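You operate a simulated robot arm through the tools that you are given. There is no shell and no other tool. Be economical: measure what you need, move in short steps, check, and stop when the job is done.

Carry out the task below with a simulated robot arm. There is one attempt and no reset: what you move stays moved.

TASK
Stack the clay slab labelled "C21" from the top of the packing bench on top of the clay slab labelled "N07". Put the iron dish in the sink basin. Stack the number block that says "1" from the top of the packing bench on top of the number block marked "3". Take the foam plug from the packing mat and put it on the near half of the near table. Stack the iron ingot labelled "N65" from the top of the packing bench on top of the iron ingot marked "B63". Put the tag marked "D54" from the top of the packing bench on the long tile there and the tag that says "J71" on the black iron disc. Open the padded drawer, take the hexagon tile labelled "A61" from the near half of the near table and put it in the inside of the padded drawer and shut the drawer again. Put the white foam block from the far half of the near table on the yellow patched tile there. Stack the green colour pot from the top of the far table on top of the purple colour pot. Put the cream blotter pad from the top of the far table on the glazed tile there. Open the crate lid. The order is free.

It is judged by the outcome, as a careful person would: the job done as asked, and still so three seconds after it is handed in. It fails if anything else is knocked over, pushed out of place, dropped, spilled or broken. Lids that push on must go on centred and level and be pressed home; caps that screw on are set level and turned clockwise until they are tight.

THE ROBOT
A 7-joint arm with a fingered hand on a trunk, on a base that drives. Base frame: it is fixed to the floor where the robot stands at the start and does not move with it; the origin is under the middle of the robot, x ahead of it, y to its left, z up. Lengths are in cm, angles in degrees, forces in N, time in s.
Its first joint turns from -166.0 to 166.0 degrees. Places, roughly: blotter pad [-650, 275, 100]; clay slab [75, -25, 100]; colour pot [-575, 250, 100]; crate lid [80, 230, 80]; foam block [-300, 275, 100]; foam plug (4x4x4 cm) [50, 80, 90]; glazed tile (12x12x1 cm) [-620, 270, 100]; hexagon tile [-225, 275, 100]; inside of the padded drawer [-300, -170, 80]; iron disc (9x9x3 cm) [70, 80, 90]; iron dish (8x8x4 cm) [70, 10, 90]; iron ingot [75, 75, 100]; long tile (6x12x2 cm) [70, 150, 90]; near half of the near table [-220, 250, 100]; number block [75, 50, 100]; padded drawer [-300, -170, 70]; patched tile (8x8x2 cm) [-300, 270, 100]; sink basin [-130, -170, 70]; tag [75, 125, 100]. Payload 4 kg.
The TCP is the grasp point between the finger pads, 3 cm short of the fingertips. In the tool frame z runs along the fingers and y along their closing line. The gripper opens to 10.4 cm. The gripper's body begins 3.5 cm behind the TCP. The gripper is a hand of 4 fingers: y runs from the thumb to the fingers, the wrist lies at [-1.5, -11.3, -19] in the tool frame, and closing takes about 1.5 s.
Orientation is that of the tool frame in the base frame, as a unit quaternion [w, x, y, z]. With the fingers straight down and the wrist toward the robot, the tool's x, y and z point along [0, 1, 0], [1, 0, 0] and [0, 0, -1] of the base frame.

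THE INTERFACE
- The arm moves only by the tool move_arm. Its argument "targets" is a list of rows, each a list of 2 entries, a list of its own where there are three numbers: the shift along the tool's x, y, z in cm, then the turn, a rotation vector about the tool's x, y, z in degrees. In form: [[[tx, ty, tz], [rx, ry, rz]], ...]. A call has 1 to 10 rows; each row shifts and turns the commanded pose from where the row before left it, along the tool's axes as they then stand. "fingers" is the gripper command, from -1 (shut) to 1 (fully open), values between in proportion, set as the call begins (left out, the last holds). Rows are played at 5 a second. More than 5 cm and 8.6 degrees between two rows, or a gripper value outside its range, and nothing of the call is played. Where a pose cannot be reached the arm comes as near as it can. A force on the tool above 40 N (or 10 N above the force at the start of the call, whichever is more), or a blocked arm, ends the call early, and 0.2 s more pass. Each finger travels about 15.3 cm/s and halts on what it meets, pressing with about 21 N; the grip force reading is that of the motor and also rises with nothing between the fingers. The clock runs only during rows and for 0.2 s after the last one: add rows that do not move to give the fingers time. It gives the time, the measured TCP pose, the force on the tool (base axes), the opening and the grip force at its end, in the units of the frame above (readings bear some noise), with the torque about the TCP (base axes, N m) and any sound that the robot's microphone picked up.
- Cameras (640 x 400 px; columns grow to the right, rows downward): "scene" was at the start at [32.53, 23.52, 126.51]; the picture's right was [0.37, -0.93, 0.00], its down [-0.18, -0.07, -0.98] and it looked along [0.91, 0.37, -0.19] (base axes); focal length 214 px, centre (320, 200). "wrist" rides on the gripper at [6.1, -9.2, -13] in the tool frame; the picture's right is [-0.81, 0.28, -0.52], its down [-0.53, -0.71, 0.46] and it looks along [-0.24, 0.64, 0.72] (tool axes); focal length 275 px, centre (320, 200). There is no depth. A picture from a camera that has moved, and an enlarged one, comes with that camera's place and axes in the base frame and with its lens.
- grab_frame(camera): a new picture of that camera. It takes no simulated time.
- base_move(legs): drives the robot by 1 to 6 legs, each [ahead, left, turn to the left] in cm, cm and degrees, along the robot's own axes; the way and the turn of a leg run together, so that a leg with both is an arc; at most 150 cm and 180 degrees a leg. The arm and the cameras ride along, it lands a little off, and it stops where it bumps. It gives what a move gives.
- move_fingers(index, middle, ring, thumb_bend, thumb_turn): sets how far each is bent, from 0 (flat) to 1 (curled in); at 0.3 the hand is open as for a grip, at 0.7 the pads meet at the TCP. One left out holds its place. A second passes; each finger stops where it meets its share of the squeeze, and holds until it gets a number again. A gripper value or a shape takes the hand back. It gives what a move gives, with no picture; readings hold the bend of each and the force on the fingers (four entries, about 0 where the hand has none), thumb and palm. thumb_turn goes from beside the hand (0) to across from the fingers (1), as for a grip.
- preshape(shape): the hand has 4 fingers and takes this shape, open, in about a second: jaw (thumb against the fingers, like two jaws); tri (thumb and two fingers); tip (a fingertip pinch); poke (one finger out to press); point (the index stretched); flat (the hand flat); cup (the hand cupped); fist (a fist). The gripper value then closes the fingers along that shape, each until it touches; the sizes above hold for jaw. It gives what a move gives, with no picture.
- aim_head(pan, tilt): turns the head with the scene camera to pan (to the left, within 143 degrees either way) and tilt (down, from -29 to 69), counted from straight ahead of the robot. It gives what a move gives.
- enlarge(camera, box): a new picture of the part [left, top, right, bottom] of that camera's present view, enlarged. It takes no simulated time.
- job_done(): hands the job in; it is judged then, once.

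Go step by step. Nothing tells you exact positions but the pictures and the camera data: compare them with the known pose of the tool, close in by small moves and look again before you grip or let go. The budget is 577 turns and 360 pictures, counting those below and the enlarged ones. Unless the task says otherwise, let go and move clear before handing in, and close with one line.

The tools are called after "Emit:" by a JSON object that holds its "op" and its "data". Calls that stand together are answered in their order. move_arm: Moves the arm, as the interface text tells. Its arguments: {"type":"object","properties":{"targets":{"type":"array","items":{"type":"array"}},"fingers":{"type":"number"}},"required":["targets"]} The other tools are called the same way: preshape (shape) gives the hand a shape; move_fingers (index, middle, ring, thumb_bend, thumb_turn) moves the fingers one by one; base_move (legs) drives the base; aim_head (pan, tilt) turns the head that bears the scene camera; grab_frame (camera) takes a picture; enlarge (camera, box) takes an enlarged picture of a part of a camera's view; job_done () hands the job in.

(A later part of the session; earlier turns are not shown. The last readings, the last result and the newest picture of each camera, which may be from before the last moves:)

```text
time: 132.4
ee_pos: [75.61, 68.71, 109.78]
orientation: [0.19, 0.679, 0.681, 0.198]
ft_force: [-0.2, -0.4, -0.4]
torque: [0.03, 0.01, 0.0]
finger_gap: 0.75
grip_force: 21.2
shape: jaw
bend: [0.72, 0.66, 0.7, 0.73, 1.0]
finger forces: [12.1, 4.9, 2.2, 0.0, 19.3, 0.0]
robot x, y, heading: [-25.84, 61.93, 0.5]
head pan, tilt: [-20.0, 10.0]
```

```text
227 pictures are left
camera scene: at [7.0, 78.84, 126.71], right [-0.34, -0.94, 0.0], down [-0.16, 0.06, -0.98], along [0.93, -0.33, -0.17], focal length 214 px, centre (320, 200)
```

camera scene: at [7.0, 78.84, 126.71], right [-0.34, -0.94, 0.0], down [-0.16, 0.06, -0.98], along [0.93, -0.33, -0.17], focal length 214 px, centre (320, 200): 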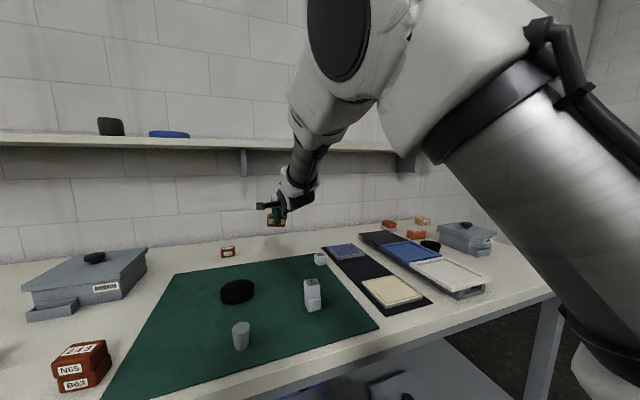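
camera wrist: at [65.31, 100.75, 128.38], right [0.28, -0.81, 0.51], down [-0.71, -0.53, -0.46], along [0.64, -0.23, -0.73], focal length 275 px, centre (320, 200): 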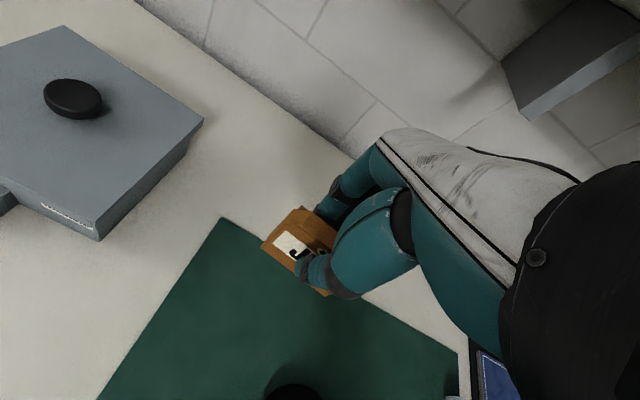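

The elbow is up again. I pitch the hand back to vertical and look at the disc.

Emit:
{"op": "move_arm", "data": {"targets": [[[0, 0, 0], [8, 0, 0]], [[0, 0, 0], [8, 0, 0]], [[0, 0, 0], [8, 0, 0]], [[0, 0, 0], [8, 0, 0]], [[0, 0, 0], [0, 0, 0]]]}}

Emit:
{"op": "move_arm", "data": {"targets": [[[3, -3, 0], [0, 0, 0]], [[3, -3, 0], [0, 0, 0]], [[3, -3, 0], [0, 0, 0]], [[3, 0, 0], [0, 0, 0]], [[0, 0, 0], [0, 0, 0]]]}}

Emit:
{"op": "aim_head", "data": {"pan": 10, "tilt": 30}}

Emit:
{"op": "grab_frame", "data": {"camera": "scene"}}

Emit:
{"op": "grab_frame", "data": {"camera": "wrist"}}

```text
time: 133.6
ee_pos: [75.78, 68.68, 109.73]
orientation: [-0.006, 0.705, 0.709, 0.002]
ft_force: [0.2, 0.0, -0.1]
torque: [0.02, 0.02, -0.01]
finger_gap: 0.8
grip_force: 21.0
shape: jaw
bend: [0.72, 0.66, 0.7, 0.73, 1.0]
finger forces: [12.4, 4.8, 2.0, 0.0, 19.3, 0.0]
robot x, y, heading: [-25.77, 61.79, -0.0]
head pan, tilt: [-20.0, 10.0]
```

```text
time: 134.8
ee_pos: [66.73, 80.79, 109.79]
orientation: [-0.005, 0.705, 0.71, 0.002]
ft_force: [0.1, 0.1, -0.2]
torque: [-0.03, 0.03, -0.01]
finger_gap: 0.77
grip_force: 20.4
shape: jaw
bend: [0.72, 0.66, 0.7, 0.73, 1.0]
finger forces: [12.3, 4.9, 2.0, 0.0, 19.3, 0.0]
robot x, y, heading: [-25.35, 62.3, 0.2]
head pan, tilt: [-20.0, 10.0]
```

```text
time: 135.8
ee_pos: [66.68, 80.82, 109.87]
orientation: [-0.005, 0.705, 0.71, 0.002]
ft_force: [0.2, -0.2, 0.0]
torque: [0.03, 0.04, -0.01]
finger_gap: 0.79
grip_force: 20.5
shape: jaw
bend: [0.72, 0.66, 0.7, 0.73, 1.0]
finger forces: [12.3, 4.9, 2.0, 0.0, 19.2, 0.0]
robot x, y, heading: [-25.75, 61.82, 0.0]
head pan, tilt: [10.0, 30.0]
```

```text
226 pictures are left
camera scene: at [7.16, 83.58, 123.48], right [0.17, -0.98, 0.0], down [-0.49, -0.09, -0.87], along [0.85, 0.15, -0.5], focal length 214 px, centre (320, 200)
```

scene: 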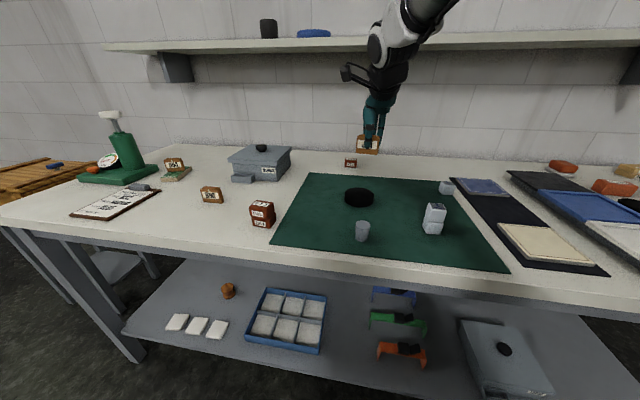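

```text
225 pictures are left
camera wrist: at [57.57, 86.71, 122.98], right [0.28, -0.81, 0.51], down [-0.71, -0.53, -0.46], along [0.64, -0.23, -0.73], focal length 275 px, centre (320, 200)
```

wrist: 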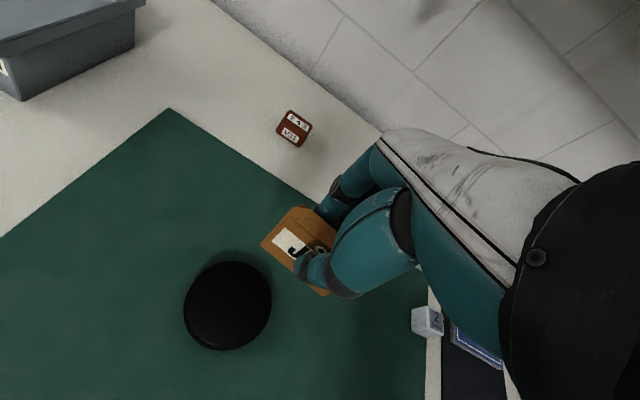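

Emit:
{"op": "enlarge", "data": {"camera": "scene", "box": [336, 120, 400, 160]}}

Emit:
{"op": "enlarge", "data": {"camera": "wrist", "box": [160, 180, 360, 360]}}

```text
10.00 times, centred on (368, 140) of scene
camera zoom: at [7.16, 83.58, 123.48], right [0.17, -0.98, 0.0], down [-0.49, -0.09, -0.87], along [0.85, 0.15, -0.5], focal length 2145 px, centre (-160, 800)
```

zoom: 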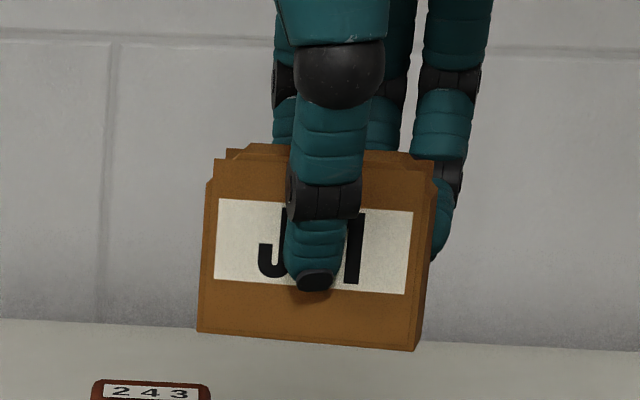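

```text
2.22 times, centred on (260, 270) of wrist
camera zoom: at [57.57, 86.71, 122.98], right [0.28, -0.81, 0.51], down [-0.71, -0.53, -0.46], along [0.64, -0.23, -0.73], focal length 612 px, centre (453, 44)
```

zoom: 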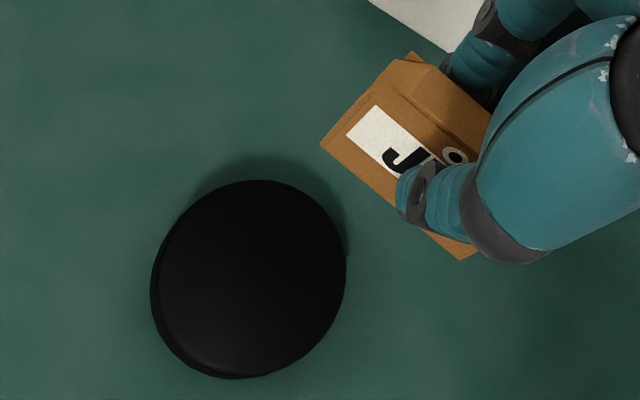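

Emit:
{"op": "move_arm", "data": {"targets": [[[1.2, -1.0, 3], [0, 0, 0]], [[0, 0, 3], [0, 0, 0]], [[0, 0, 3.5], [-4, 0, 0]], [[0, 0, 1], [0, 0, 0]], [[0, 0, 0], [0, 0, 0]]]}}

Emit:
{"op": "enlarge", "data": {"camera": "scene", "box": [312, 150, 408, 210]}}

Emit:
{"op": "enlarge", "data": {"camera": "wrist", "box": [200, 180, 360, 330]}}

```text
time: 137.0
ee_pos: [65.63, 81.95, 99.09]
orientation: [0.02, 0.704, 0.709, 0.027]
ft_force: [0.1, 0.5, -0.1]
torque: [0.0, -0.02, -0.01]
finger_gap: 0.76
grip_force: 21.1
shape: jaw
bend: [0.72, 0.66, 0.7, 0.73, 1.0]
finger forces: [12.4, 4.7, 2.1, 0.0, 19.3, 0.0]
robot x, y, heading: [-25.44, 62.02, 0.2]
head pan, tilt: [10.0, 30.0]
```

```text
6.67 times, centred on (360, 180) of scene
camera zoom: at [7.15, 83.59, 123.47], right [0.18, -0.98, 0.0], down [-0.49, -0.09, -0.87], along [0.85, 0.15, -0.5], focal length 1430 px, centre (53, 333)
```

zoom: 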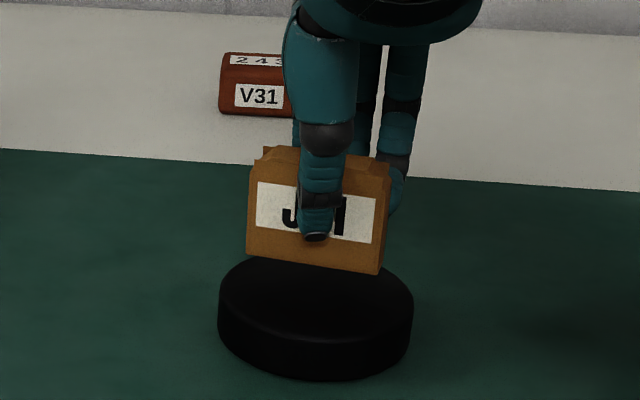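

```text
2.67 times, centred on (280, 255) of wrist
camera zoom: at [55.66, 87.9, 111.56], right [0.25, -0.81, 0.53], down [-0.68, -0.53, -0.51], along [0.69, -0.23, -0.68], focal length 734 px, centre (427, 53)
```

zoom: 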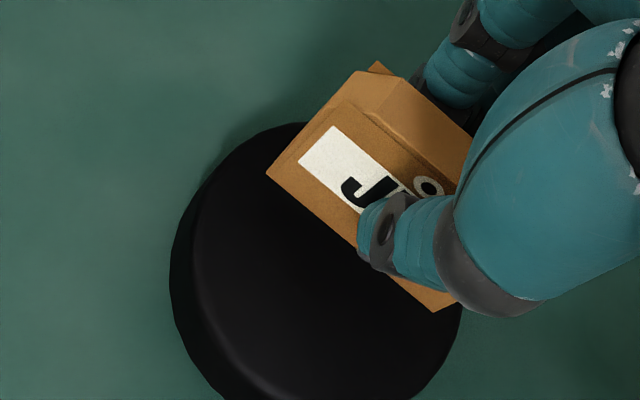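

Emit:
{"op": "move_arm", "data": {"targets": [[[0, 0, 0.4], [0, 0, 0]], [[0, 0, 0.3], [0, 0, 0]], [[0, 0, 0.2], [0, 0, 0]], [[0, 0, 0], [0, 0, 0]]]}}

Emit:
{"op": "enlarge", "data": {"camera": "scene", "box": [312, 150, 408, 210]}}

```text
time: 138.0
ee_pos: [65.78, 82.07, 98.23]
orientation: [0.02, 0.704, 0.709, 0.027]
ft_force: [-0.5, 0.2, 0.7]
torque: [-0.01, 0.02, -0.01]
finger_gap: 0.77
grip_force: 20.6
shape: jaw
bend: [0.72, 0.66, 0.7, 0.73, 1.0]
finger forces: [12.4, 4.7, 2.1, 0.1, 19.4, 0.0]
robot x, y, heading: [-25.21, 62.09, -0.1]
head pan, tilt: [10.0, 30.0]
```

```text
6.67 times, centred on (360, 180) of scene
camera zoom: at [7.15, 83.59, 123.47], right [0.18, -0.98, 0.0], down [-0.49, -0.09, -0.87], along [0.85, 0.15, -0.5], focal length 1430 px, centre (53, 333)
```

zoom: 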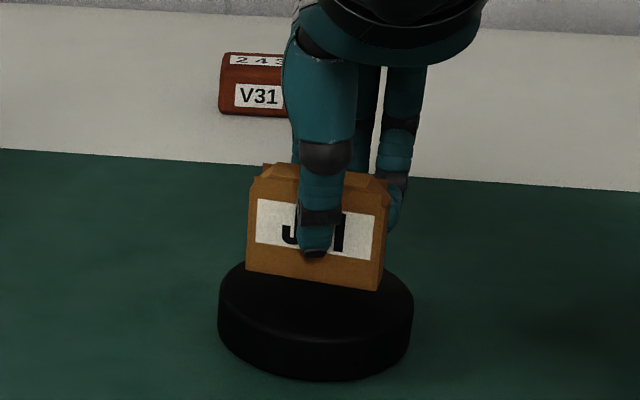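

Emit:
{"op": "move_arm", "data": {"targets": [[[0, 0, 0.2], [0, 0, 0]], [[0, 0, 0.2], [0, 0, 0]], [[0, 0, 0], [0, 0, 0]]]}}

```text
time: 138.8
ee_pos: [65.8, 81.93, 97.93]
orientation: [0.02, 0.704, 0.709, 0.027]
ft_force: [0.1, -0.2, -0.4]
torque: [-0.02, -0.01, 0.0]
finger_gap: 0.77
grip_force: 21.3
shape: jaw
bend: [0.72, 0.66, 0.7, 0.73, 1.0]
finger forces: [12.5, 4.8, 2.1, 0.1, 19.3, 0.0]
robot x, y, heading: [-25.78, 61.77, -0.1]
head pan, tilt: [10.0, 30.0]
```

Emit:
{"op": "move_arm", "data": {"targets": [[[0, 0, 0.2], [0, 0, 0]], [[0, 0, 0.2], [0, 0, 0]], [[0, 0, 0], [0, 0, 0]]]}}

Emit:
{"op": "enlarge", "data": {"camera": "scene", "box": [312, 150, 408, 210]}}

```text
time: 139.6
ee_pos: [65.67, 81.9, 97.51]
orientation: [0.021, 0.704, 0.71, 0.028]
ft_force: [0.7, -1.1, 5.4]
torque: [0.03, 0.02, -0.02]
finger_gap: 0.79
grip_force: 20.8
shape: jaw
bend: [0.72, 0.66, 0.7, 0.73, 1.0]
finger forces: [13.6, 5.4, 2.4, 0.0, 20.9, 0.0]
robot x, y, heading: [-25.69, 62.1, 0.1]
head pan, tilt: [10.0, 30.0]
```

```text
6.67 times, centred on (360, 180) of scene
camera zoom: at [7.13, 83.58, 123.48], right [0.18, -0.98, 0.0], down [-0.49, -0.09, -0.87], along [0.85, 0.15, -0.5], focal length 1430 px, centre (53, 333)
```

zoom: 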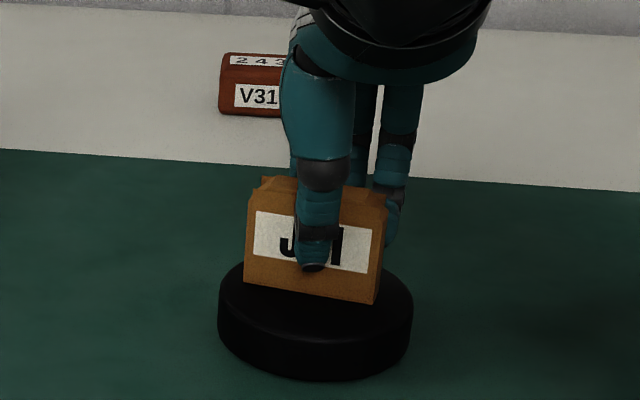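

Contact with the disc. I release gradually and check.

Emit:
{"op": "move_arm", "data": {"targets": [[[0, 0, 0.1], [0, 0, 0]], [[0, 0, 0], [0, 0, 0]]]}}

Emit:
{"op": "move_arm", "data": {"targets": [[[0, 0, 0], [0, 0, 0]], [[0, 0, 0], [0, 0, 0]], [[0, 0, 0], [0, 0, 0]], [[0, 0, 0], [0, 0, 0]]], "fingers": -0.3}}

Emit:
{"op": "enlarge", "data": {"camera": "scene", "box": [312, 150, 408, 210]}}

Emit:
{"op": "move_arm", "data": {"targets": [[[0, 0, 0], [0, 0, 0]], [[0, 0, 0], [0, 0, 0]], [[0, 0, 0], [0, 0, 0]], [[0, 0, 0], [0, 0, 0]]], "fingers": 0.3}}

Emit:
{"op": "move_arm", "data": {"targets": [[[0, 0, -2], [0, 0, 0]], [[0, 0, -4], [0, 0, 0]], [[0, 0, -4.8], [4, 0, 0]], [[0, 0, 0], [0, 0, 0]]]}}

Emit:
{"op": "enlarge", "data": {"camera": "scene", "box": [312, 150, 408, 210]}}

```text
time: 140.2
ee_pos: [65.84, 81.94, 97.48]
orientation: [0.02, 0.704, 0.71, 0.028]
ft_force: [1.3, -0.1, 10.9]
torque: [-0.03, 0.01, 0.06]
finger_gap: 0.82
grip_force: 20.9
shape: jaw
bend: [0.72, 0.66, 0.7, 0.73, 1.0]
finger forces: [14.4, 6.1, 3.0, 0.1, 22.1, 0.0]
robot x, y, heading: [-25.63, 61.67, 0.3]
head pan, tilt: [10.0, 30.0]
```

```text
time: 141.2
ee_pos: [65.83, 81.86, 97.41]
orientation: [0.019, 0.704, 0.709, 0.028]
ft_force: [-0.3, -0.1, -0.6]
torque: [-0.02, -0.01, -0.01]
finger_gap: 3.58
grip_force: 0.0
shape: jaw
bend: [0.74, 0.51, 0.49, 0.73, 1.0]
finger forces: [0.0, 0.0, 0.0, 0.0, 0.0, 0.0]
robot x, y, heading: [-25.3, 61.94, 0.2]
head pan, tilt: [10.0, 30.0]
```

```text
6.67 times, centred on (360, 180) of scene
camera zoom: at [7.15, 83.59, 123.47], right [0.18, -0.98, 0.0], down [-0.49, -0.09, -0.87], along [0.85, 0.15, -0.5], focal length 1430 px, centre (53, 333)
```

zoom: 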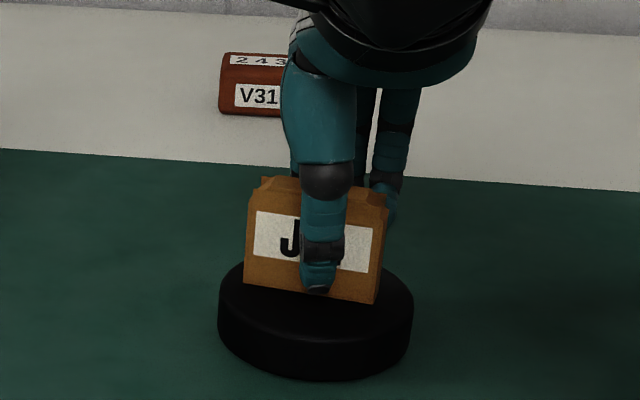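

```text
time: 142.2
ee_pos: [65.73, 82.07, 97.39]
orientation: [0.02, 0.704, 0.709, 0.027]
ft_force: [-0.3, 0.3, -0.1]
torque: [-0.01, 0.01, 0.01]
finger_gap: 6.73
grip_force: 0.0
shape: jaw
bend: [0.28, 0.39, 0.36, 0.62, 1.0]
finger forces: [0.1, 0.0, 0.0, 0.0, 0.0, 0.0]
robot x, y, heading: [-25.62, 62.0, 0.2]
head pan, tilt: [10.0, 30.0]
```

```text
time: 143.2
ee_pos: [65.3, 81.89, 108.29]
orientation: [-0.005, 0.705, 0.709, 0.003]
ft_force: [-0.3, -0.8, -0.8]
torque: [0.0, 0.02, 0.02]
finger_gap: 6.72
grip_force: 0.1
shape: jaw
bend: [0.28, 0.39, 0.36, 0.62, 1.0]
finger forces: [0.1, 0.0, 0.1, 0.0, 0.0, 0.1]
robot x, y, heading: [-25.52, 61.82, 0.0]
head pan, tilt: [10.0, 30.0]
```

```text
6.67 times, centred on (360, 180) of scene
camera zoom: at [7.15, 83.59, 123.47], right [0.18, -0.98, 0.0], down [-0.49, -0.09, -0.87], along [0.85, 0.15, -0.5], focal length 1430 px, centre (53, 333)
```

zoom: 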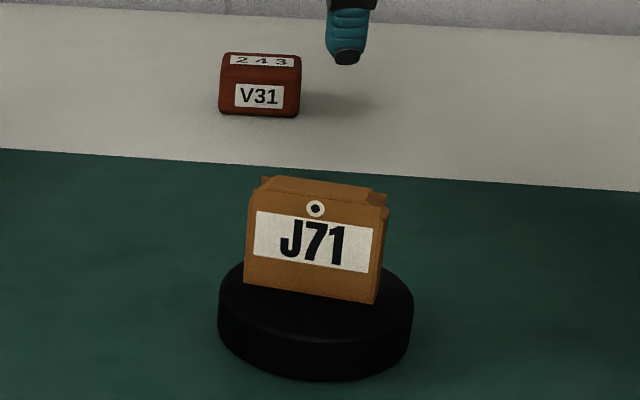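

Both tags are placed. Now the crate at the left end of the bench; I back off and drive left to see it.

Emit:
{"op": "move_arm", "data": {"targets": [[[0, -4.5, -2], [0, 0, 0]], [[0, -4.5, -2], [0, 0, 0]], [[0, -4.5, -2], [0, 0, 0]], [[0, -4.5, 0], [0, 0, 0]], [[0, 0, 0], [0, 0, 0]]]}}

Emit:
{"op": "base_move", "data": {"legs": [[-25, 0, 0], [0, 105, 0]]}}

Emit:
{"op": "aim_head", "data": {"pan": 30, "tilt": 20}}

Emit:
{"op": "grab_frame", "data": {"camera": "scene"}}

```text
time: 144.4
ee_pos: [47.11, 81.48, 114.31]
orientation: [-0.005, 0.705, 0.71, 0.002]
ft_force: [-0.6, -0.4, 0.2]
torque: [0.03, 0.02, 0.0]
finger_gap: 6.7
grip_force: 0.0
shape: jaw
bend: [0.28, 0.39, 0.36, 0.62, 1.0]
finger forces: [0.0, 0.0, 0.0, 0.1, 0.0, 0.1]
robot x, y, heading: [-25.24, 62.18, 0.2]
head pan, tilt: [10.0, 30.0]
```

```text
time: 151.1
ee_pos: [19.96, 187.21, 114.41]
orientation: [-0.005, 0.694, 0.72, 0.003]
ft_force: [0.1, 0.0, -0.2]
torque: [-0.01, 0.02, 0.0]
finger_gap: 6.73
grip_force: 0.0
shape: jaw
bend: [0.28, 0.39, 0.36, 0.62, 1.0]
finger forces: [0.0, 0.0, 0.0, 0.0, 0.0, 0.1]
robot x, y, heading: [-52.21, 165.52, 1.9]
head pan, tilt: [10.0, 30.0]
```

```text
time: 152.0
ee_pos: [19.91, 187.12, 114.38]
orientation: [-0.005, 0.695, 0.719, 0.003]
ft_force: [1.0, 0.0, 0.6]
torque: [-0.05, 0.0, -0.01]
finger_gap: 6.72
grip_force: 0.1
shape: jaw
bend: [0.28, 0.39, 0.36, 0.62, 1.0]
finger forces: [0.0, 0.0, 0.1, 0.0, 0.1, 0.0]
robot x, y, heading: [-52.41, 165.63, 1.6]
head pan, tilt: [30.0, 20.0]
```

```text
216 pictures are left
camera scene: at [-21.06, 191.09, 125.08], right [0.52, -0.85, 0.0], down [-0.29, -0.18, -0.94], along [0.8, 0.49, -0.34], focal length 214 px, centre (320, 200)
```

scene: 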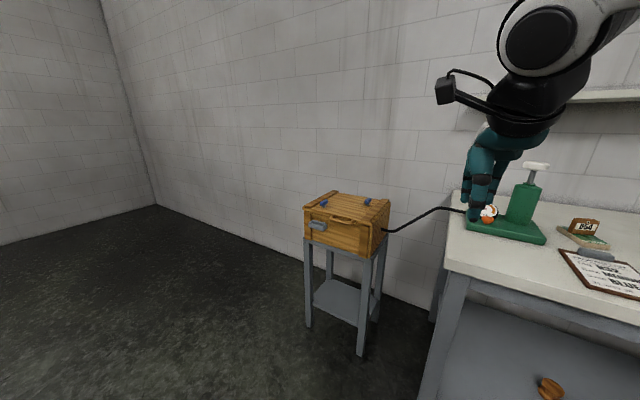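

Emit:
{"op": "enlarge", "data": {"camera": "scene", "box": [280, 170, 408, 250]}}

```text
5.00 times, centred on (344, 210) of scene
camera zoom: at [-21.06, 191.09, 125.08], right [0.52, -0.85, 0.0], down [-0.29, -0.18, -0.94], along [0.8, 0.49, -0.34], focal length 1072 px, centre (200, 150)
```

zoom: 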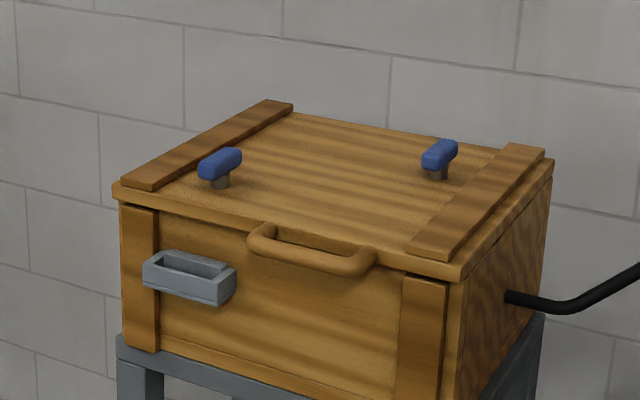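

I drive up in front of the crate for a better look.

Emit:
{"op": "base_move", "data": {"legs": [[0, 55, -1.6], [10, 0, 0]]}}

Emit:
{"op": "aim_head", "data": {"pan": -5, "tilt": 30}}

Emit:
{"op": "grab_frame", "data": {"camera": "scene"}}

Emit:
{"op": "grab_frame", "data": {"camera": "wrist"}}

```text
time: 155.9
ee_pos: [29.12, 240.72, 114.35]
orientation: [-0.004, 0.704, 0.71, 0.003]
ft_force: [-0.3, 0.4, 0.7]
torque: [0.02, -0.01, -0.02]
finger_gap: 6.73
grip_force: 0.0
shape: jaw
bend: [0.28, 0.39, 0.36, 0.62, 1.0]
finger forces: [0.0, 0.0, 0.1, 0.1, 0.0, 0.0]
robot x, y, heading: [-43.33, 220.6, -0.0]
head pan, tilt: [30.0, 20.0]
```

```text
time: 156.9
ee_pos: [29.14, 240.81, 114.31]
orientation: [-0.005, 0.704, 0.71, 0.002]
ft_force: [-0.5, 0.4, 0.3]
torque: [-0.02, -0.03, 0.02]
finger_gap: 6.73
grip_force: 0.0
shape: jaw
bend: [0.28, 0.39, 0.36, 0.62, 1.0]
finger forces: [0.0, 0.0, 0.1, 0.0, 0.1, 0.1]
robot x, y, heading: [-43.77, 220.92, 0.3]
head pan, tilt: [-5.0, 30.0]
```

```text
214 pictures are left
camera scene: at [-10.75, 240.33, 123.48], right [-0.08, -1.0, 0.0], down [-0.5, 0.04, -0.87], along [0.86, -0.07, -0.5], focal length 214 px, centre (320, 200)
```

scene: 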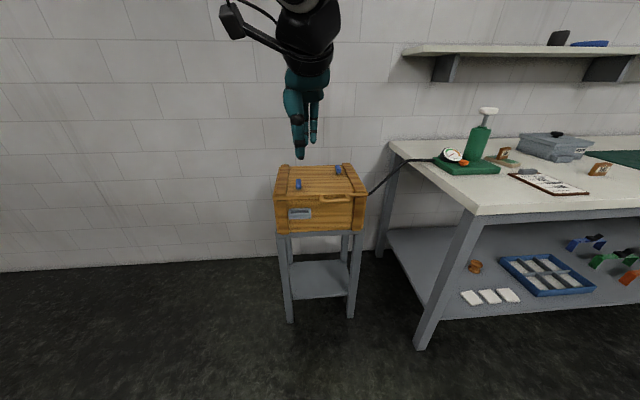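

```text
213 pictures are left
camera wrist: at [19.99, 246.62, 127.48], right [0.28, -0.81, 0.51], down [-0.71, -0.53, -0.46], along [0.64, -0.23, -0.73], focal length 275 px, centre (320, 200)
```

wrist: 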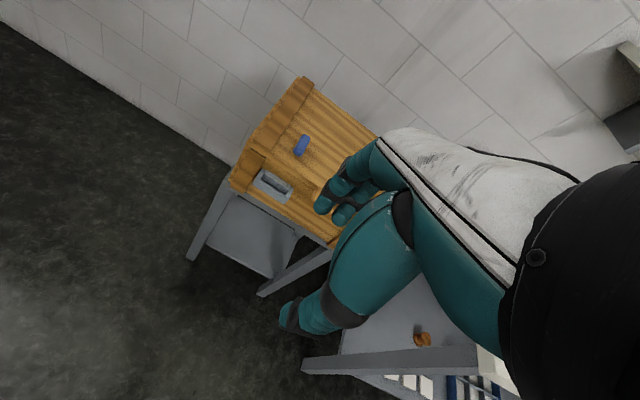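

Emit:
{"op": "enlarge", "data": {"camera": "scene", "box": [256, 150, 384, 240]}}

```text
4.44 times, centred on (320, 195) of scene
camera zoom: at [-10.75, 240.33, 123.48], right [-0.08, -1.0, 0.0], down [-0.5, 0.04, -0.87], along [0.86, -0.07, -0.5], focal length 953 px, centre (320, 222)
```

zoom: 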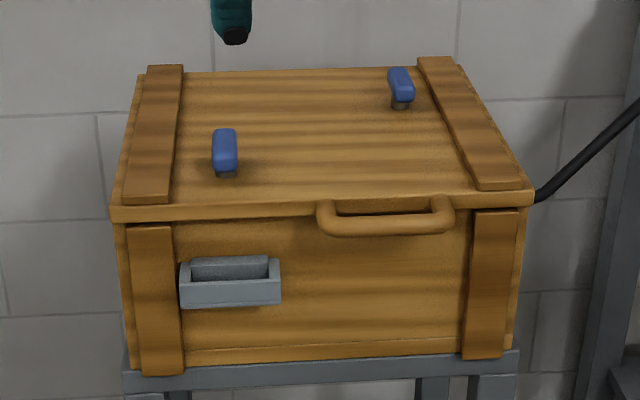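

The crate lid spans x 62–92, y 215–253 at z≈84, hinged at the back, with a handle bar at (59.6,228.8,82.8). I move a bit closer and point the closed hand forward to lift the handle from below.

Emit:
{"op": "base_move", "data": {"legs": [[12, 6, 0]]}}

Emit:
{"op": "move_arm", "data": {"targets": [[[-4, 2, 0], [0, 0, 0]], [[-4, 2, 0], [0, 0, 0]], [[-4, 2, 0], [0, 0, 0]], [[-3, 0, 0], [0, 0, 0]], [[0, 0, 0], [0, 0, 0]]], "fingers": -1}}

Emit:
{"op": "move_arm", "data": {"targets": [[[0, 0, 0], [-8, 0, 0]], [[0, 0, 0], [-8, 0, 0]], [[0, 0, 0], [-8, 0, 0]], [[0, 0, 0], [-8, 0, 0]], [[0, 0, 0], [-8, 0, 0]], [[0, 0, 0], [0, 0, 0]]]}}

Emit:
{"op": "grab_frame", "data": {"camera": "scene"}}

```text
time: 158.2
ee_pos: [41.14, 246.88, 114.35]
orientation: [-0.005, 0.704, 0.71, 0.002]
ft_force: [-0.6, -0.1, 1.0]
torque: [0.0, -0.01, -0.02]
finger_gap: 6.73
grip_force: 0.1
shape: jaw
bend: [0.28, 0.39, 0.36, 0.62, 1.0]
finger forces: [0.0, 0.1, 0.1, 0.1, 0.0, 0.0]
robot x, y, heading: [-31.8, 227.04, -0.0]
head pan, tilt: [-5.0, 30.0]
```

```text
time: 159.4
ee_pos: [47.13, 231.74, 114.12]
orientation: [-0.004, 0.704, 0.71, 0.003]
ft_force: [0.0, 0.2, 0.5]
torque: [0.04, 0.04, -0.02]
finger_gap: 0.0
grip_force: 20.7
shape: jaw
bend: [0.7, 0.7, 0.7, 0.46, 1.0]
finger forces: [0.0, 0.0, 0.0, 0.0, 0.0, 0.0]
robot x, y, heading: [-31.68, 227.29, 0.2]
head pan, tilt: [-5.0, 30.0]
```

```text
time: 160.8
ee_pos: [47.19, 231.86, 114.08]
orientation: [0.236, 0.663, 0.667, 0.246]
ft_force: [0.2, 0.2, 0.0]
torque: [0.0, 0.02, -0.01]
finger_gap: 0.0
grip_force: 21.0
shape: jaw
bend: [0.7, 0.7, 0.7, 0.46, 1.0]
finger forces: [0.0, 0.0, 0.1, 0.1, 0.0, 0.0]
robot x, y, heading: [-31.63, 227.11, 0.3]
head pan, tilt: [-5.0, 30.0]
```

```text
211 pictures are left
camera scene: at [1.21, 246.37, 123.47], right [-0.08, -1.0, 0.0], down [-0.5, 0.04, -0.87], along [0.86, -0.07, -0.5], focal length 214 px, centre (320, 200)
```

scene: 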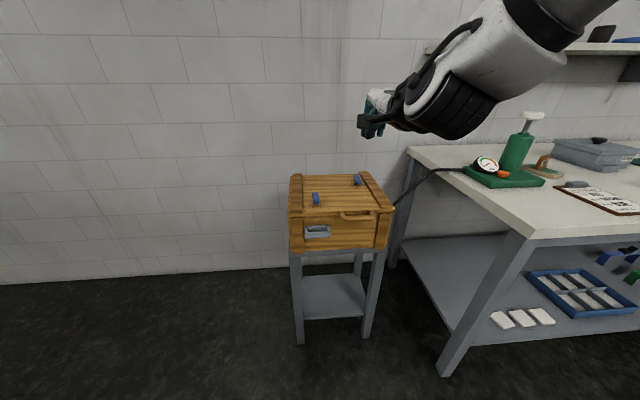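

Emit:
{"op": "move_arm", "data": {"targets": [[[0, 0, 0], [-8, 0, 0]], [[0, 0, 0], [-8, 0, 0]], [[0, 0, 0], [-8, 0, 0]], [[0, 0, 0], [-8, 0, 0]], [[0, 0, 0], [-8, 0, 0]], [[0, 0, 0], [0, 0, 0]]]}}

Emit:
{"op": "grab_frame", "data": {"camera": "scene"}}

Emit:
{"op": "grab_frame", "data": {"camera": "wrist"}}

```text
time: 162.2
ee_pos: [47.19, 231.86, 114.1]
orientation: [0.448, 0.542, 0.543, 0.459]
ft_force: [0.1, -0.3, -0.6]
torque: [0.02, -0.02, -0.03]
finger_gap: 0.01
grip_force: 20.8
shape: jaw
bend: [0.7, 0.7, 0.7, 0.46, 1.0]
finger forces: [0.0, 0.0, 0.0, 0.0, 0.1, 0.0]
robot x, y, heading: [-31.76, 226.76, 0.1]
head pan, tilt: [-5.0, 30.0]
```

```text
210 pictures are left
camera scene: at [1.21, 246.37, 123.47], right [-0.08, -1.0, 0.0], down [-0.5, 0.04, -0.87], along [0.86, -0.07, -0.5], focal length 214 px, centre (320, 200)
```

scene: 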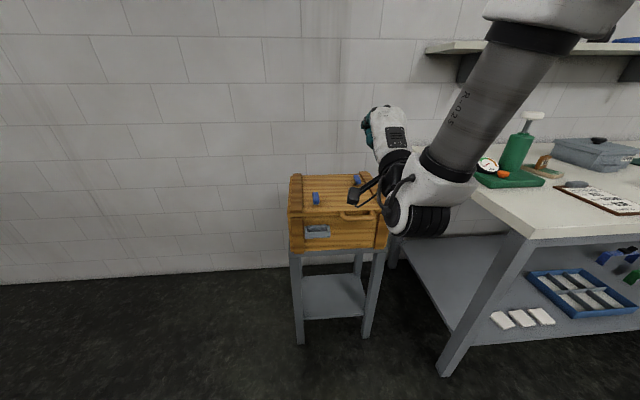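

```text
209 pictures are left
camera wrist: at [32.71, 237.95, 107.5], right [-0.45, -0.82, 0.35], down [0.33, -0.52, -0.79], along [0.83, -0.24, 0.5], focal length 275 px, centre (320, 200)
```

wrist: 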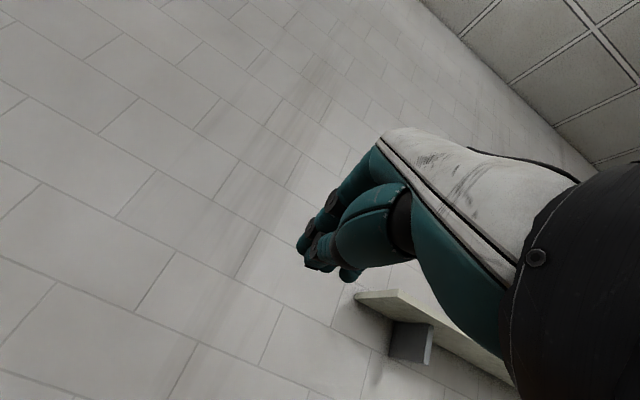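

Emit:
{"op": "move_arm", "data": {"targets": [[[-0.4, -4.4, 0.8], [0, 0, 0]], [[-0.4, -4.4, 0.8], [0, 0, 0]], [[-0.4, -4.4, 0.8], [0, 0, 0]], [[-0.4, -4.4, 0.8], [0, 0, 0]], [[-0.4, -4.4, 0.8], [0, 0, 0]], [[-0.4, -4.4, 0.8], [0, 0, 0]], [[-0.3, -3, 0.5], [0, 0, 0]], [[0, 0, 0], [0, 0, 0]]]}}

Emit:
{"op": "grab_frame", "data": {"camera": "scene"}}

Emit:
{"op": "grab_frame", "data": {"camera": "wrist"}}

```text
time: 164.0
ee_pos: [57.34, 235.56, 93.66]
orientation: [0.449, 0.544, 0.543, 0.456]
ft_force: [-0.2, -0.4, 0.3]
torque: [0.0, -0.01, 0.03]
finger_gap: 0.01
grip_force: 21.1
shape: jaw
bend: [0.7, 0.7, 0.7, 0.46, 1.0]
finger forces: [0.2, 0.0, 0.0, 0.0, 0.0, 0.1]
out of reach, approached as far as the arm can: row 2, 3, 4, 5, 6, 7
robot x, y, heading: [-31.91, 227.06, 0.1]
head pan, tilt: [-5.0, 30.0]
```

```text
208 pictures are left
camera scene: at [1.21, 246.37, 123.47], right [-0.08, -1.0, 0.0], down [-0.5, 0.04, -0.87], along [0.86, -0.07, -0.5], focal length 214 px, centre (320, 200)
```

scene: 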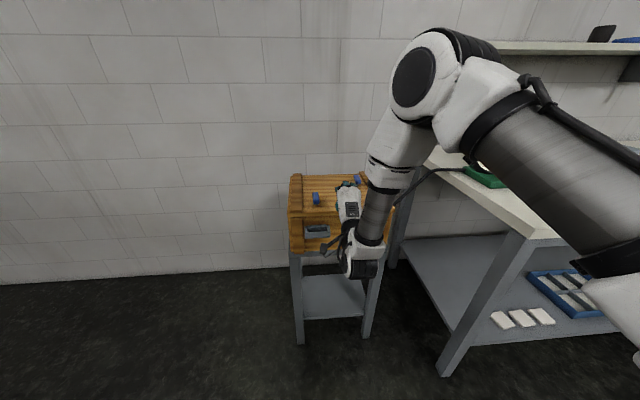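

```text
207 pictures are left
camera wrist: at [42.86, 241.7, 86.89], right [-0.46, -0.81, 0.36], down [0.32, -0.53, -0.79], along [0.83, -0.25, 0.5], focal length 275 px, centre (320, 200)
```

wrist: 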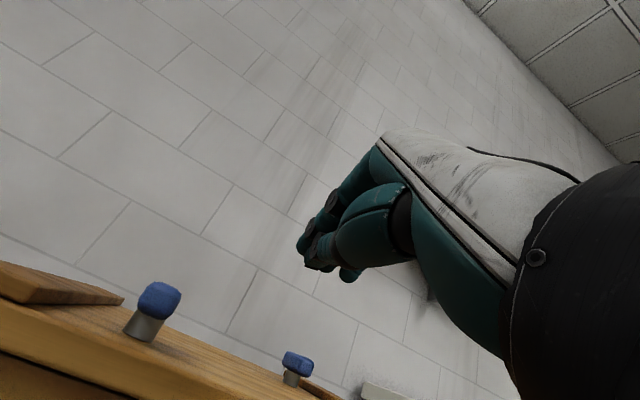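

Emit:
{"op": "base_move", "data": {"legs": [[-20, 0, 0]]}}

Emit:
{"op": "move_arm", "data": {"targets": [[[-1.5, -4, 1.5], [0, 0, 0]], [[-1.5, -4, 1.5], [0, 0, 0]], [[-1.5, -4, 1.5], [0, 0, 0]], [[-1.5, -4, 1.5], [0, 0, 0]], [[0, 0, 0], [0, 0, 0]]]}}

Emit:
{"op": "grab_frame", "data": {"camera": "scene"}}

Emit:
{"op": "grab_frame", "data": {"camera": "wrist"}}

```text
time: 165.6
ee_pos: [37.18, 235.49, 93.52]
orientation: [0.45, 0.545, 0.542, 0.455]
ft_force: [0.2, -0.9, -0.6]
torque: [-0.03, 0.0, -0.01]
finger_gap: 0.0
grip_force: 21.4
shape: jaw
bend: [0.7, 0.7, 0.7, 0.46, 1.0]
finger forces: [0.0, 0.0, 0.0, 0.0, 0.0, 0.0]
robot x, y, heading: [-51.83, 226.63, 0.2]
head pan, tilt: [-5.0, 30.0]
```

```text
time: 166.8
ee_pos: [41.3, 236.85, 77.91]
orientation: [0.457, 0.549, 0.538, 0.447]
ft_force: [0.0, 0.3, -0.1]
torque: [-0.01, 0.0, 0.0]
finger_gap: 0.0
grip_force: 21.2
shape: jaw
bend: [0.7, 0.7, 0.7, 0.46, 1.0]
finger forces: [0.1, 0.0, 0.0, 0.1, 0.0, 0.0]
out of reach, approached as far as the arm can: row 1, 2, 3, 4
robot x, y, heading: [-51.52, 227.1, 0.2]
head pan, tilt: [-5.0, 30.0]
```

```text
206 pictures are left
camera scene: at [-18.83, 246.25, 123.47], right [-0.09, -1.0, 0.0], down [-0.5, 0.04, -0.87], along [0.86, -0.07, -0.5], focal length 214 px, centre (320, 200)
```

scene: 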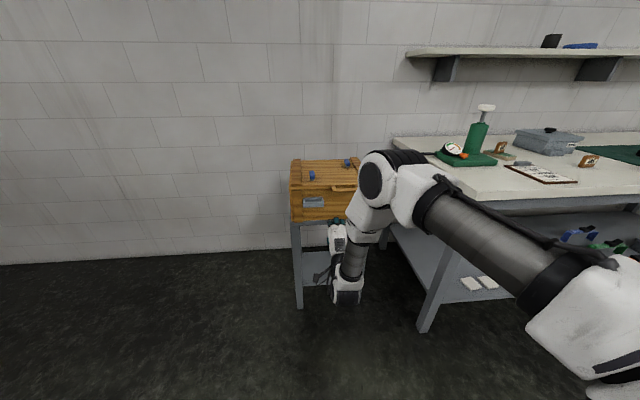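

```text
205 pictures are left
camera wrist: at [26.94, 243.24, 71.45], right [-0.47, -0.8, 0.37], down [0.31, -0.54, -0.78], along [0.83, -0.26, 0.5], focal length 275 px, centre (320, 200)
```

wrist: 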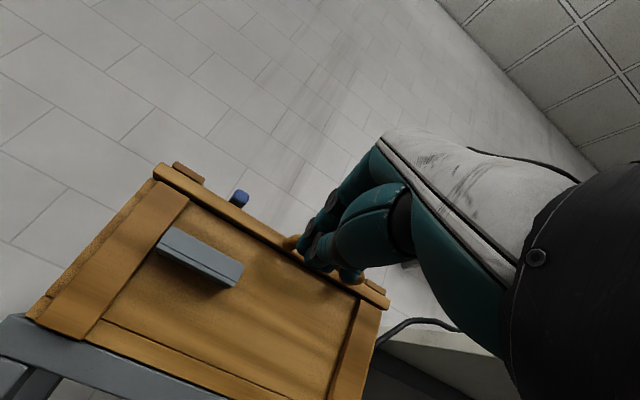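

The closed hand is now low enough. I shift right and forward with the base to get the fingertips under the handle.

Emit:
{"op": "base_move", "data": {"legs": [[0, -8, 0], [10, 0, 0]]}}

Emit:
{"op": "grab_frame", "data": {"camera": "wrist"}}

Emit:
{"op": "enlarge", "data": {"camera": "scene", "box": [256, 140, 416, 300]}}

```text
time: 168.6
ee_pos: [51.36, 228.6, 78.19]
orientation: [0.457, 0.551, 0.538, 0.446]
ft_force: [0.4, 0.1, 0.5]
torque: [0.01, -0.03, -0.01]
finger_gap: 0.0
grip_force: 21.1
shape: jaw
bend: [0.7, 0.7, 0.7, 0.46, 1.0]
finger forces: [0.0, 0.1, 0.0, 0.1, 0.1, 0.0]
robot x, y, heading: [-41.58, 219.05, 0.1]
head pan, tilt: [-5.0, 30.0]
```

```text
204 pictures are left
camera wrist: at [37.02, 235.03, 71.48], right [-0.48, -0.8, 0.37], down [0.3, -0.54, -0.78], along [0.83, -0.26, 0.5], focal length 275 px, centre (320, 200)
```

wrist: 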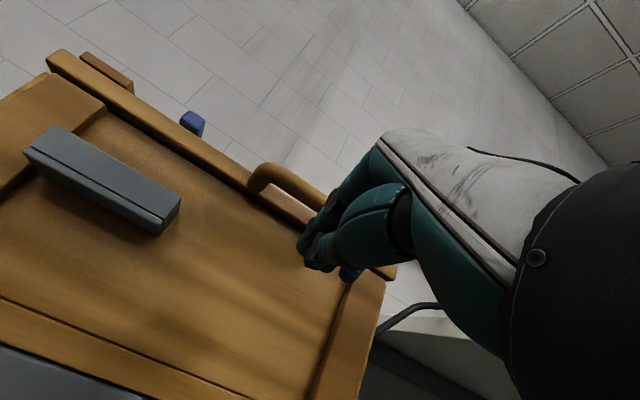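

```text
2.50 times, centred on (336, 220) of scene
camera zoom: at [-8.73, 238.14, 123.47], right [-0.09, -1.0, 0.0], down [-0.5, 0.04, -0.87], along [0.86, -0.08, -0.5], focal length 536 px, centre (280, 150)
```

zoom: 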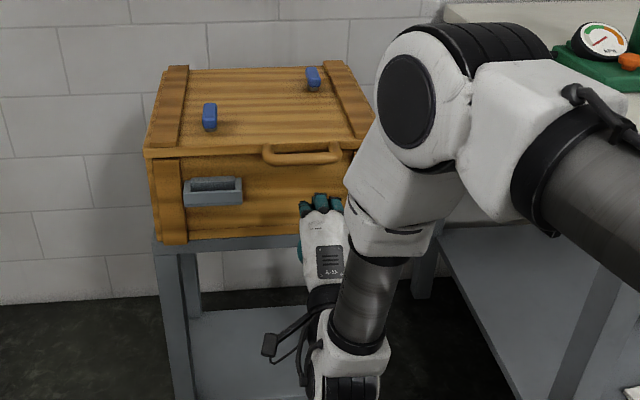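

Emit:
{"op": "base_move", "data": {"legs": [[6, 0, 0]]}}

Emit:
{"op": "grab_frame", "data": {"camera": "wrist"}}

Emit:
{"op": "enlarge", "data": {"camera": "scene", "box": [256, 140, 416, 300]}}

```text
time: 169.6
ee_pos: [57.38, 228.68, 78.14]
orientation: [0.457, 0.55, 0.538, 0.446]
ft_force: [0.1, 0.7, 0.0]
torque: [-0.02, 0.01, 0.0]
finger_gap: 0.0
grip_force: 21.1
shape: jaw
bend: [0.7, 0.7, 0.7, 0.46, 1.0]
finger forces: [0.0, 0.0, 0.0, 0.0, 0.0, 0.0]
robot x, y, heading: [-35.32, 219.08, -0.1]
head pan, tilt: [-5.0, 30.0]
```

```text
202 pictures are left
camera wrist: at [42.99, 235.01, 71.48], right [-0.48, -0.8, 0.37], down [0.3, -0.54, -0.78], along [0.83, -0.26, 0.5], focal length 275 px, centre (320, 200)
```

wrist: 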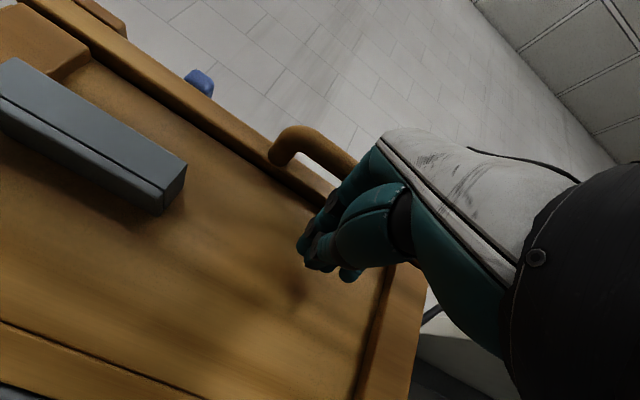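

```text
2.50 times, centred on (336, 220) of scene
camera zoom: at [-2.76, 238.13, 123.47], right [-0.09, -1.0, 0.0], down [-0.5, 0.04, -0.87], along [0.86, -0.08, -0.5], focal length 536 px, centre (280, 150)
```

zoom: 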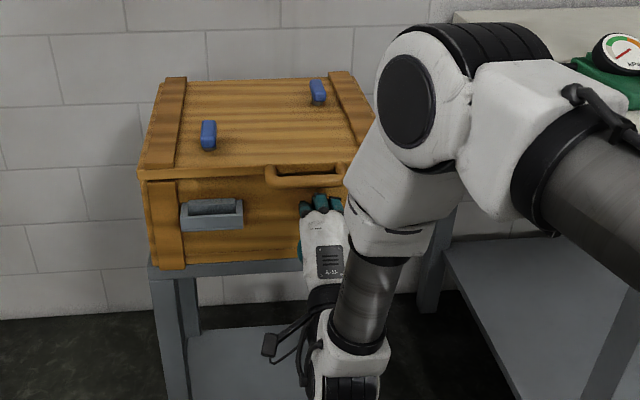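

Emit:
{"op": "move_arm", "data": {"targets": [[[0, 1.5, -0.25], [0, 0, 0]], [[0, 1.5, -0.25], [0, 0, 0]], [[0, 1.5, -0.25], [0, 0, 0]], [[0, 1.5, -0.25], [0, 0, 0]], [[0, 0, 0], [0, 0, 0]]]}}

Emit:
{"op": "enlarge", "data": {"camera": "scene", "box": [256, 140, 416, 300]}}

```text
time: 170.8
ee_pos: [57.51, 228.49, 84.2]
orientation: [0.457, 0.551, 0.538, 0.446]
ft_force: [-1.0, -1.7, -3.5]
torque: [0.07, -0.07, -0.02]
finger_gap: 0.0
grip_force: 21.2
shape: jaw
bend: [0.7, 0.7, 0.7, 0.46, 1.0]
finger forces: [0.1, 3.7, 0.0, 0.1, 0.0, 0.1]
robot x, y, heading: [-35.44, 218.75, -0.3]
head pan, tilt: [-5.0, 30.0]
```

```text
2.50 times, centred on (336, 220) of scene
camera zoom: at [-2.76, 238.13, 123.47], right [-0.09, -1.0, 0.0], down [-0.5, 0.04, -0.87], along [0.86, -0.08, -0.5], focal length 536 px, centre (280, 150)
```

zoom: 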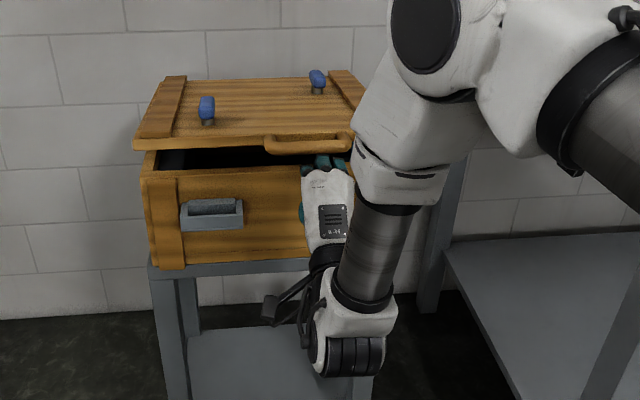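

The lid lifts easily. I follow the arc upward.

Emit:
{"op": "move_arm", "data": {"targets": [[[0, 4.05, 0.57], [0, 0, 0]], [[0, 4.05, 0.57], [0, 0, 0]], [[0, 3.62, 1.4], [0, 0, 0]], [[0, 3.62, 1.4], [0, 0, 0]], [[0, 0, 0], [0, 0, 0]]]}}

Emit:
{"op": "enlarge", "data": {"camera": "scene", "box": [256, 100, 416, 300]}}

```text
time: 172.0
ee_pos: [64.24, 228.42, 98.4]
orientation: [0.457, 0.55, 0.538, 0.446]
ft_force: [-1.2, -1.2, -2.0]
torque: [0.06, -0.06, 0.01]
finger_gap: 0.02
grip_force: 20.9
shape: jaw
bend: [0.7, 0.7, 0.7, 0.46, 1.0]
finger forces: [0.0, 2.5, 0.0, 0.1, 0.1, 0.0]
robot x, y, heading: [-35.58, 218.78, -0.1]
head pan, tilt: [-5.0, 30.0]
```

```text
2.00 times, centred on (336, 200) of scene
camera zoom: at [-2.76, 238.13, 123.47], right [-0.09, -1.0, 0.0], down [-0.5, 0.04, -0.87], along [0.86, -0.08, -0.5], focal length 429 px, centre (288, 200)
```

zoom: 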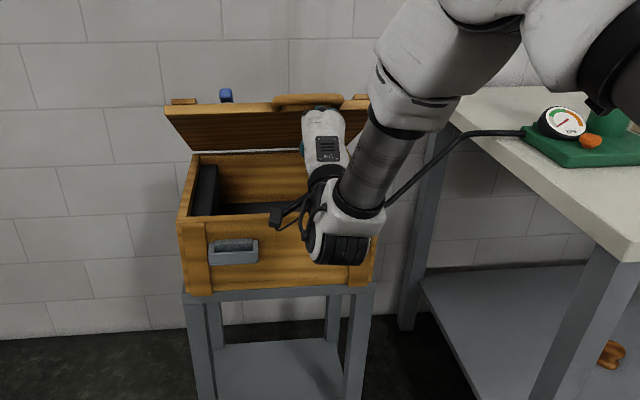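

Emit:
{"op": "move_arm", "data": {"targets": [[[0, 2.96, 2.48], [0, 0, 0]], [[0, 2.96, 2.48], [0, 0, 0]], [[0, 2.96, 2.48], [0, 0, 0]], [[0, 2.96, 2.48], [0, 0, 0]], [[0, 0, 0], [0, 0, 0]]]}}

Emit:
{"op": "enlarge", "data": {"camera": "scene", "box": [256, 100, 416, 300]}}

```text
time: 173.2
ee_pos: [75.71, 228.45, 108.54]
orientation: [0.457, 0.55, 0.538, 0.446]
ft_force: [-1.3, -0.2, -0.5]
torque: [0.03, -0.01, -0.02]
finger_gap: 0.0
grip_force: 21.4
shape: jaw
bend: [0.7, 0.7, 0.7, 0.46, 1.0]
finger forces: [0.0, 0.0, 0.0, 0.0, 0.1, 0.0]
robot x, y, heading: [-35.79, 219.05, 0.0]
head pan, tilt: [-5.0, 30.0]
```

```text
2.00 times, centred on (336, 200) of scene
camera zoom: at [-2.77, 238.13, 123.47], right [-0.09, -1.0, 0.0], down [-0.5, 0.04, -0.87], along [0.86, -0.08, -0.5], focal length 429 px, centre (288, 200)
```

zoom: 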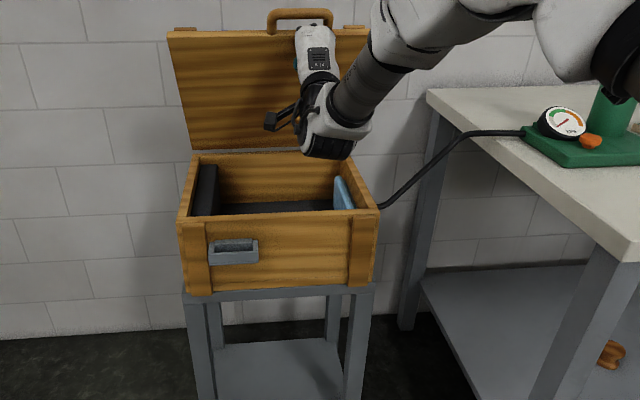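

Emit:
{"op": "move_arm", "data": {"targets": [[[0, 0.6, 3.9], [0, 0, 0]], [[0, 0.5, 3.9], [0, 0, 0]], [[0, 0.5, 3.9], [0, 0, 0]], [[0, 0, 0], [0, 0, 0]]]}}

Emit:
{"op": "enlarge", "data": {"camera": "scene", "box": [256, 100, 416, 300]}}

```text
time: 174.2
ee_pos: [87.8, 227.93, 107.76]
orientation: [0.456, 0.55, 0.539, 0.446]
ft_force: [0.8, 0.1, 0.4]
torque: [0.03, -0.01, -0.03]
finger_gap: 0.0
grip_force: 20.4
shape: jaw
bend: [0.7, 0.7, 0.7, 0.46, 1.0]
finger forces: [0.0, 0.1, 0.0, 0.0, 0.1, 0.1]
robot x, y, heading: [-35.59, 218.82, 0.2]
head pan, tilt: [-5.0, 30.0]
```

```text
2.00 times, centred on (336, 200) of scene
camera zoom: at [-2.77, 238.13, 123.47], right [-0.09, -1.0, 0.0], down [-0.5, 0.04, -0.87], along [0.86, -0.08, -0.5], focal length 429 px, centre (288, 200)
```

zoom: 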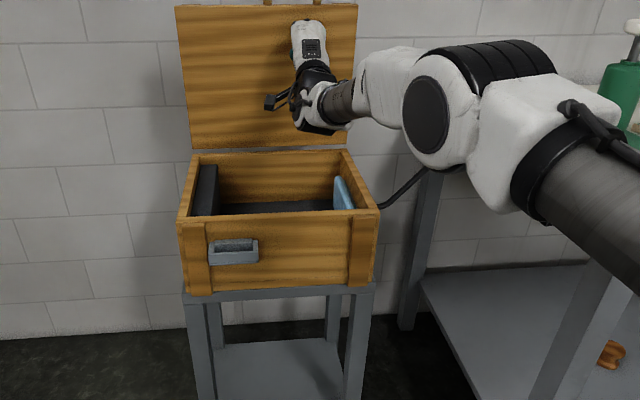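

Emit:
{"op": "base_move", "data": {"legs": [[9, 0, 0]]}}

Emit:
{"op": "enlarge", "data": {"camera": "scene", "box": [256, 60, 416, 260]}}

```text
time: 175.2
ee_pos: [93.74, 228.22, 108.18]
orientation: [0.458, 0.548, 0.536, 0.45]
ft_force: [-34.1, -4.6, 0.1]
torque: [-0.03, 0.3, -0.15]
finger_gap: 0.0
grip_force: 20.9
shape: jaw
bend: [0.7, 0.7, 0.7, 0.46, 1.0]
finger forces: [0.1, 0.1, 0.0, 0.1, 54.5, 0.0]
robot x, y, heading: [-28.98, 218.83, -0.1]
head pan, tilt: [-5.0, 30.0]
stopped in leg 1: the force on the tool passed its limit at 138 N (the readings are from after the stop); the commanded pose is now the measured one
```

```text
2.00 times, centred on (336, 160) of scene
camera zoom: at [3.45, 238.12, 123.52], right [-0.09, -1.0, 0.0], down [-0.5, 0.04, -0.87], along [0.86, -0.08, -0.5], focal length 429 px, centre (288, 280)
```

zoom: 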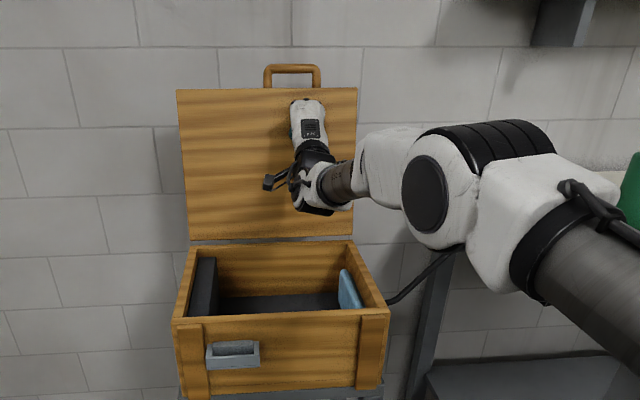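

The lid reached its stop. I back off and check that it stays open.

Emit:
{"op": "base_move", "data": {"legs": [[-20, 0, 0]]}}

Emit:
{"op": "grab_frame", "data": {"camera": "scene"}}

```text
time: 176.8
ee_pos: [73.85, 227.7, 107.87]
orientation: [0.459, 0.549, 0.535, 0.449]
ft_force: [-0.7, -0.3, 0.1]
torque: [0.03, -0.02, 0.0]
finger_gap: 0.01
grip_force: 21.1
shape: jaw
bend: [0.7, 0.7, 0.7, 0.47, 1.0]
finger forces: [0.0, 0.0, 0.0, 0.1, 0.0, 0.0]
robot x, y, heading: [-49.82, 218.69, -0.3]
head pan, tilt: [-5.0, 30.0]
```

```text
195 pictures are left
camera scene: at [-16.5, 238.05, 123.47], right [-0.09, -1.0, 0.0], down [-0.5, 0.05, -0.87], along [0.86, -0.08, -0.5], focal length 214 px, centre (320, 200)
```

scene: 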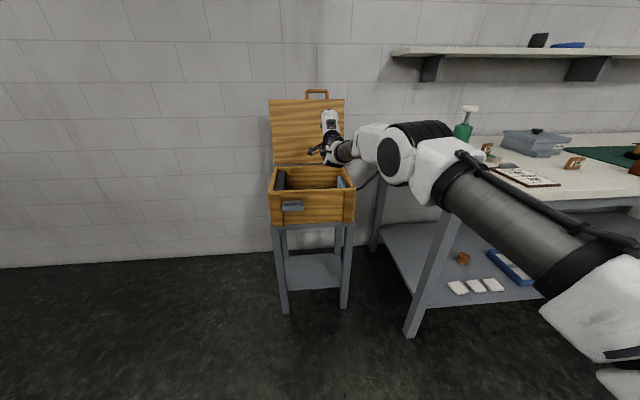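

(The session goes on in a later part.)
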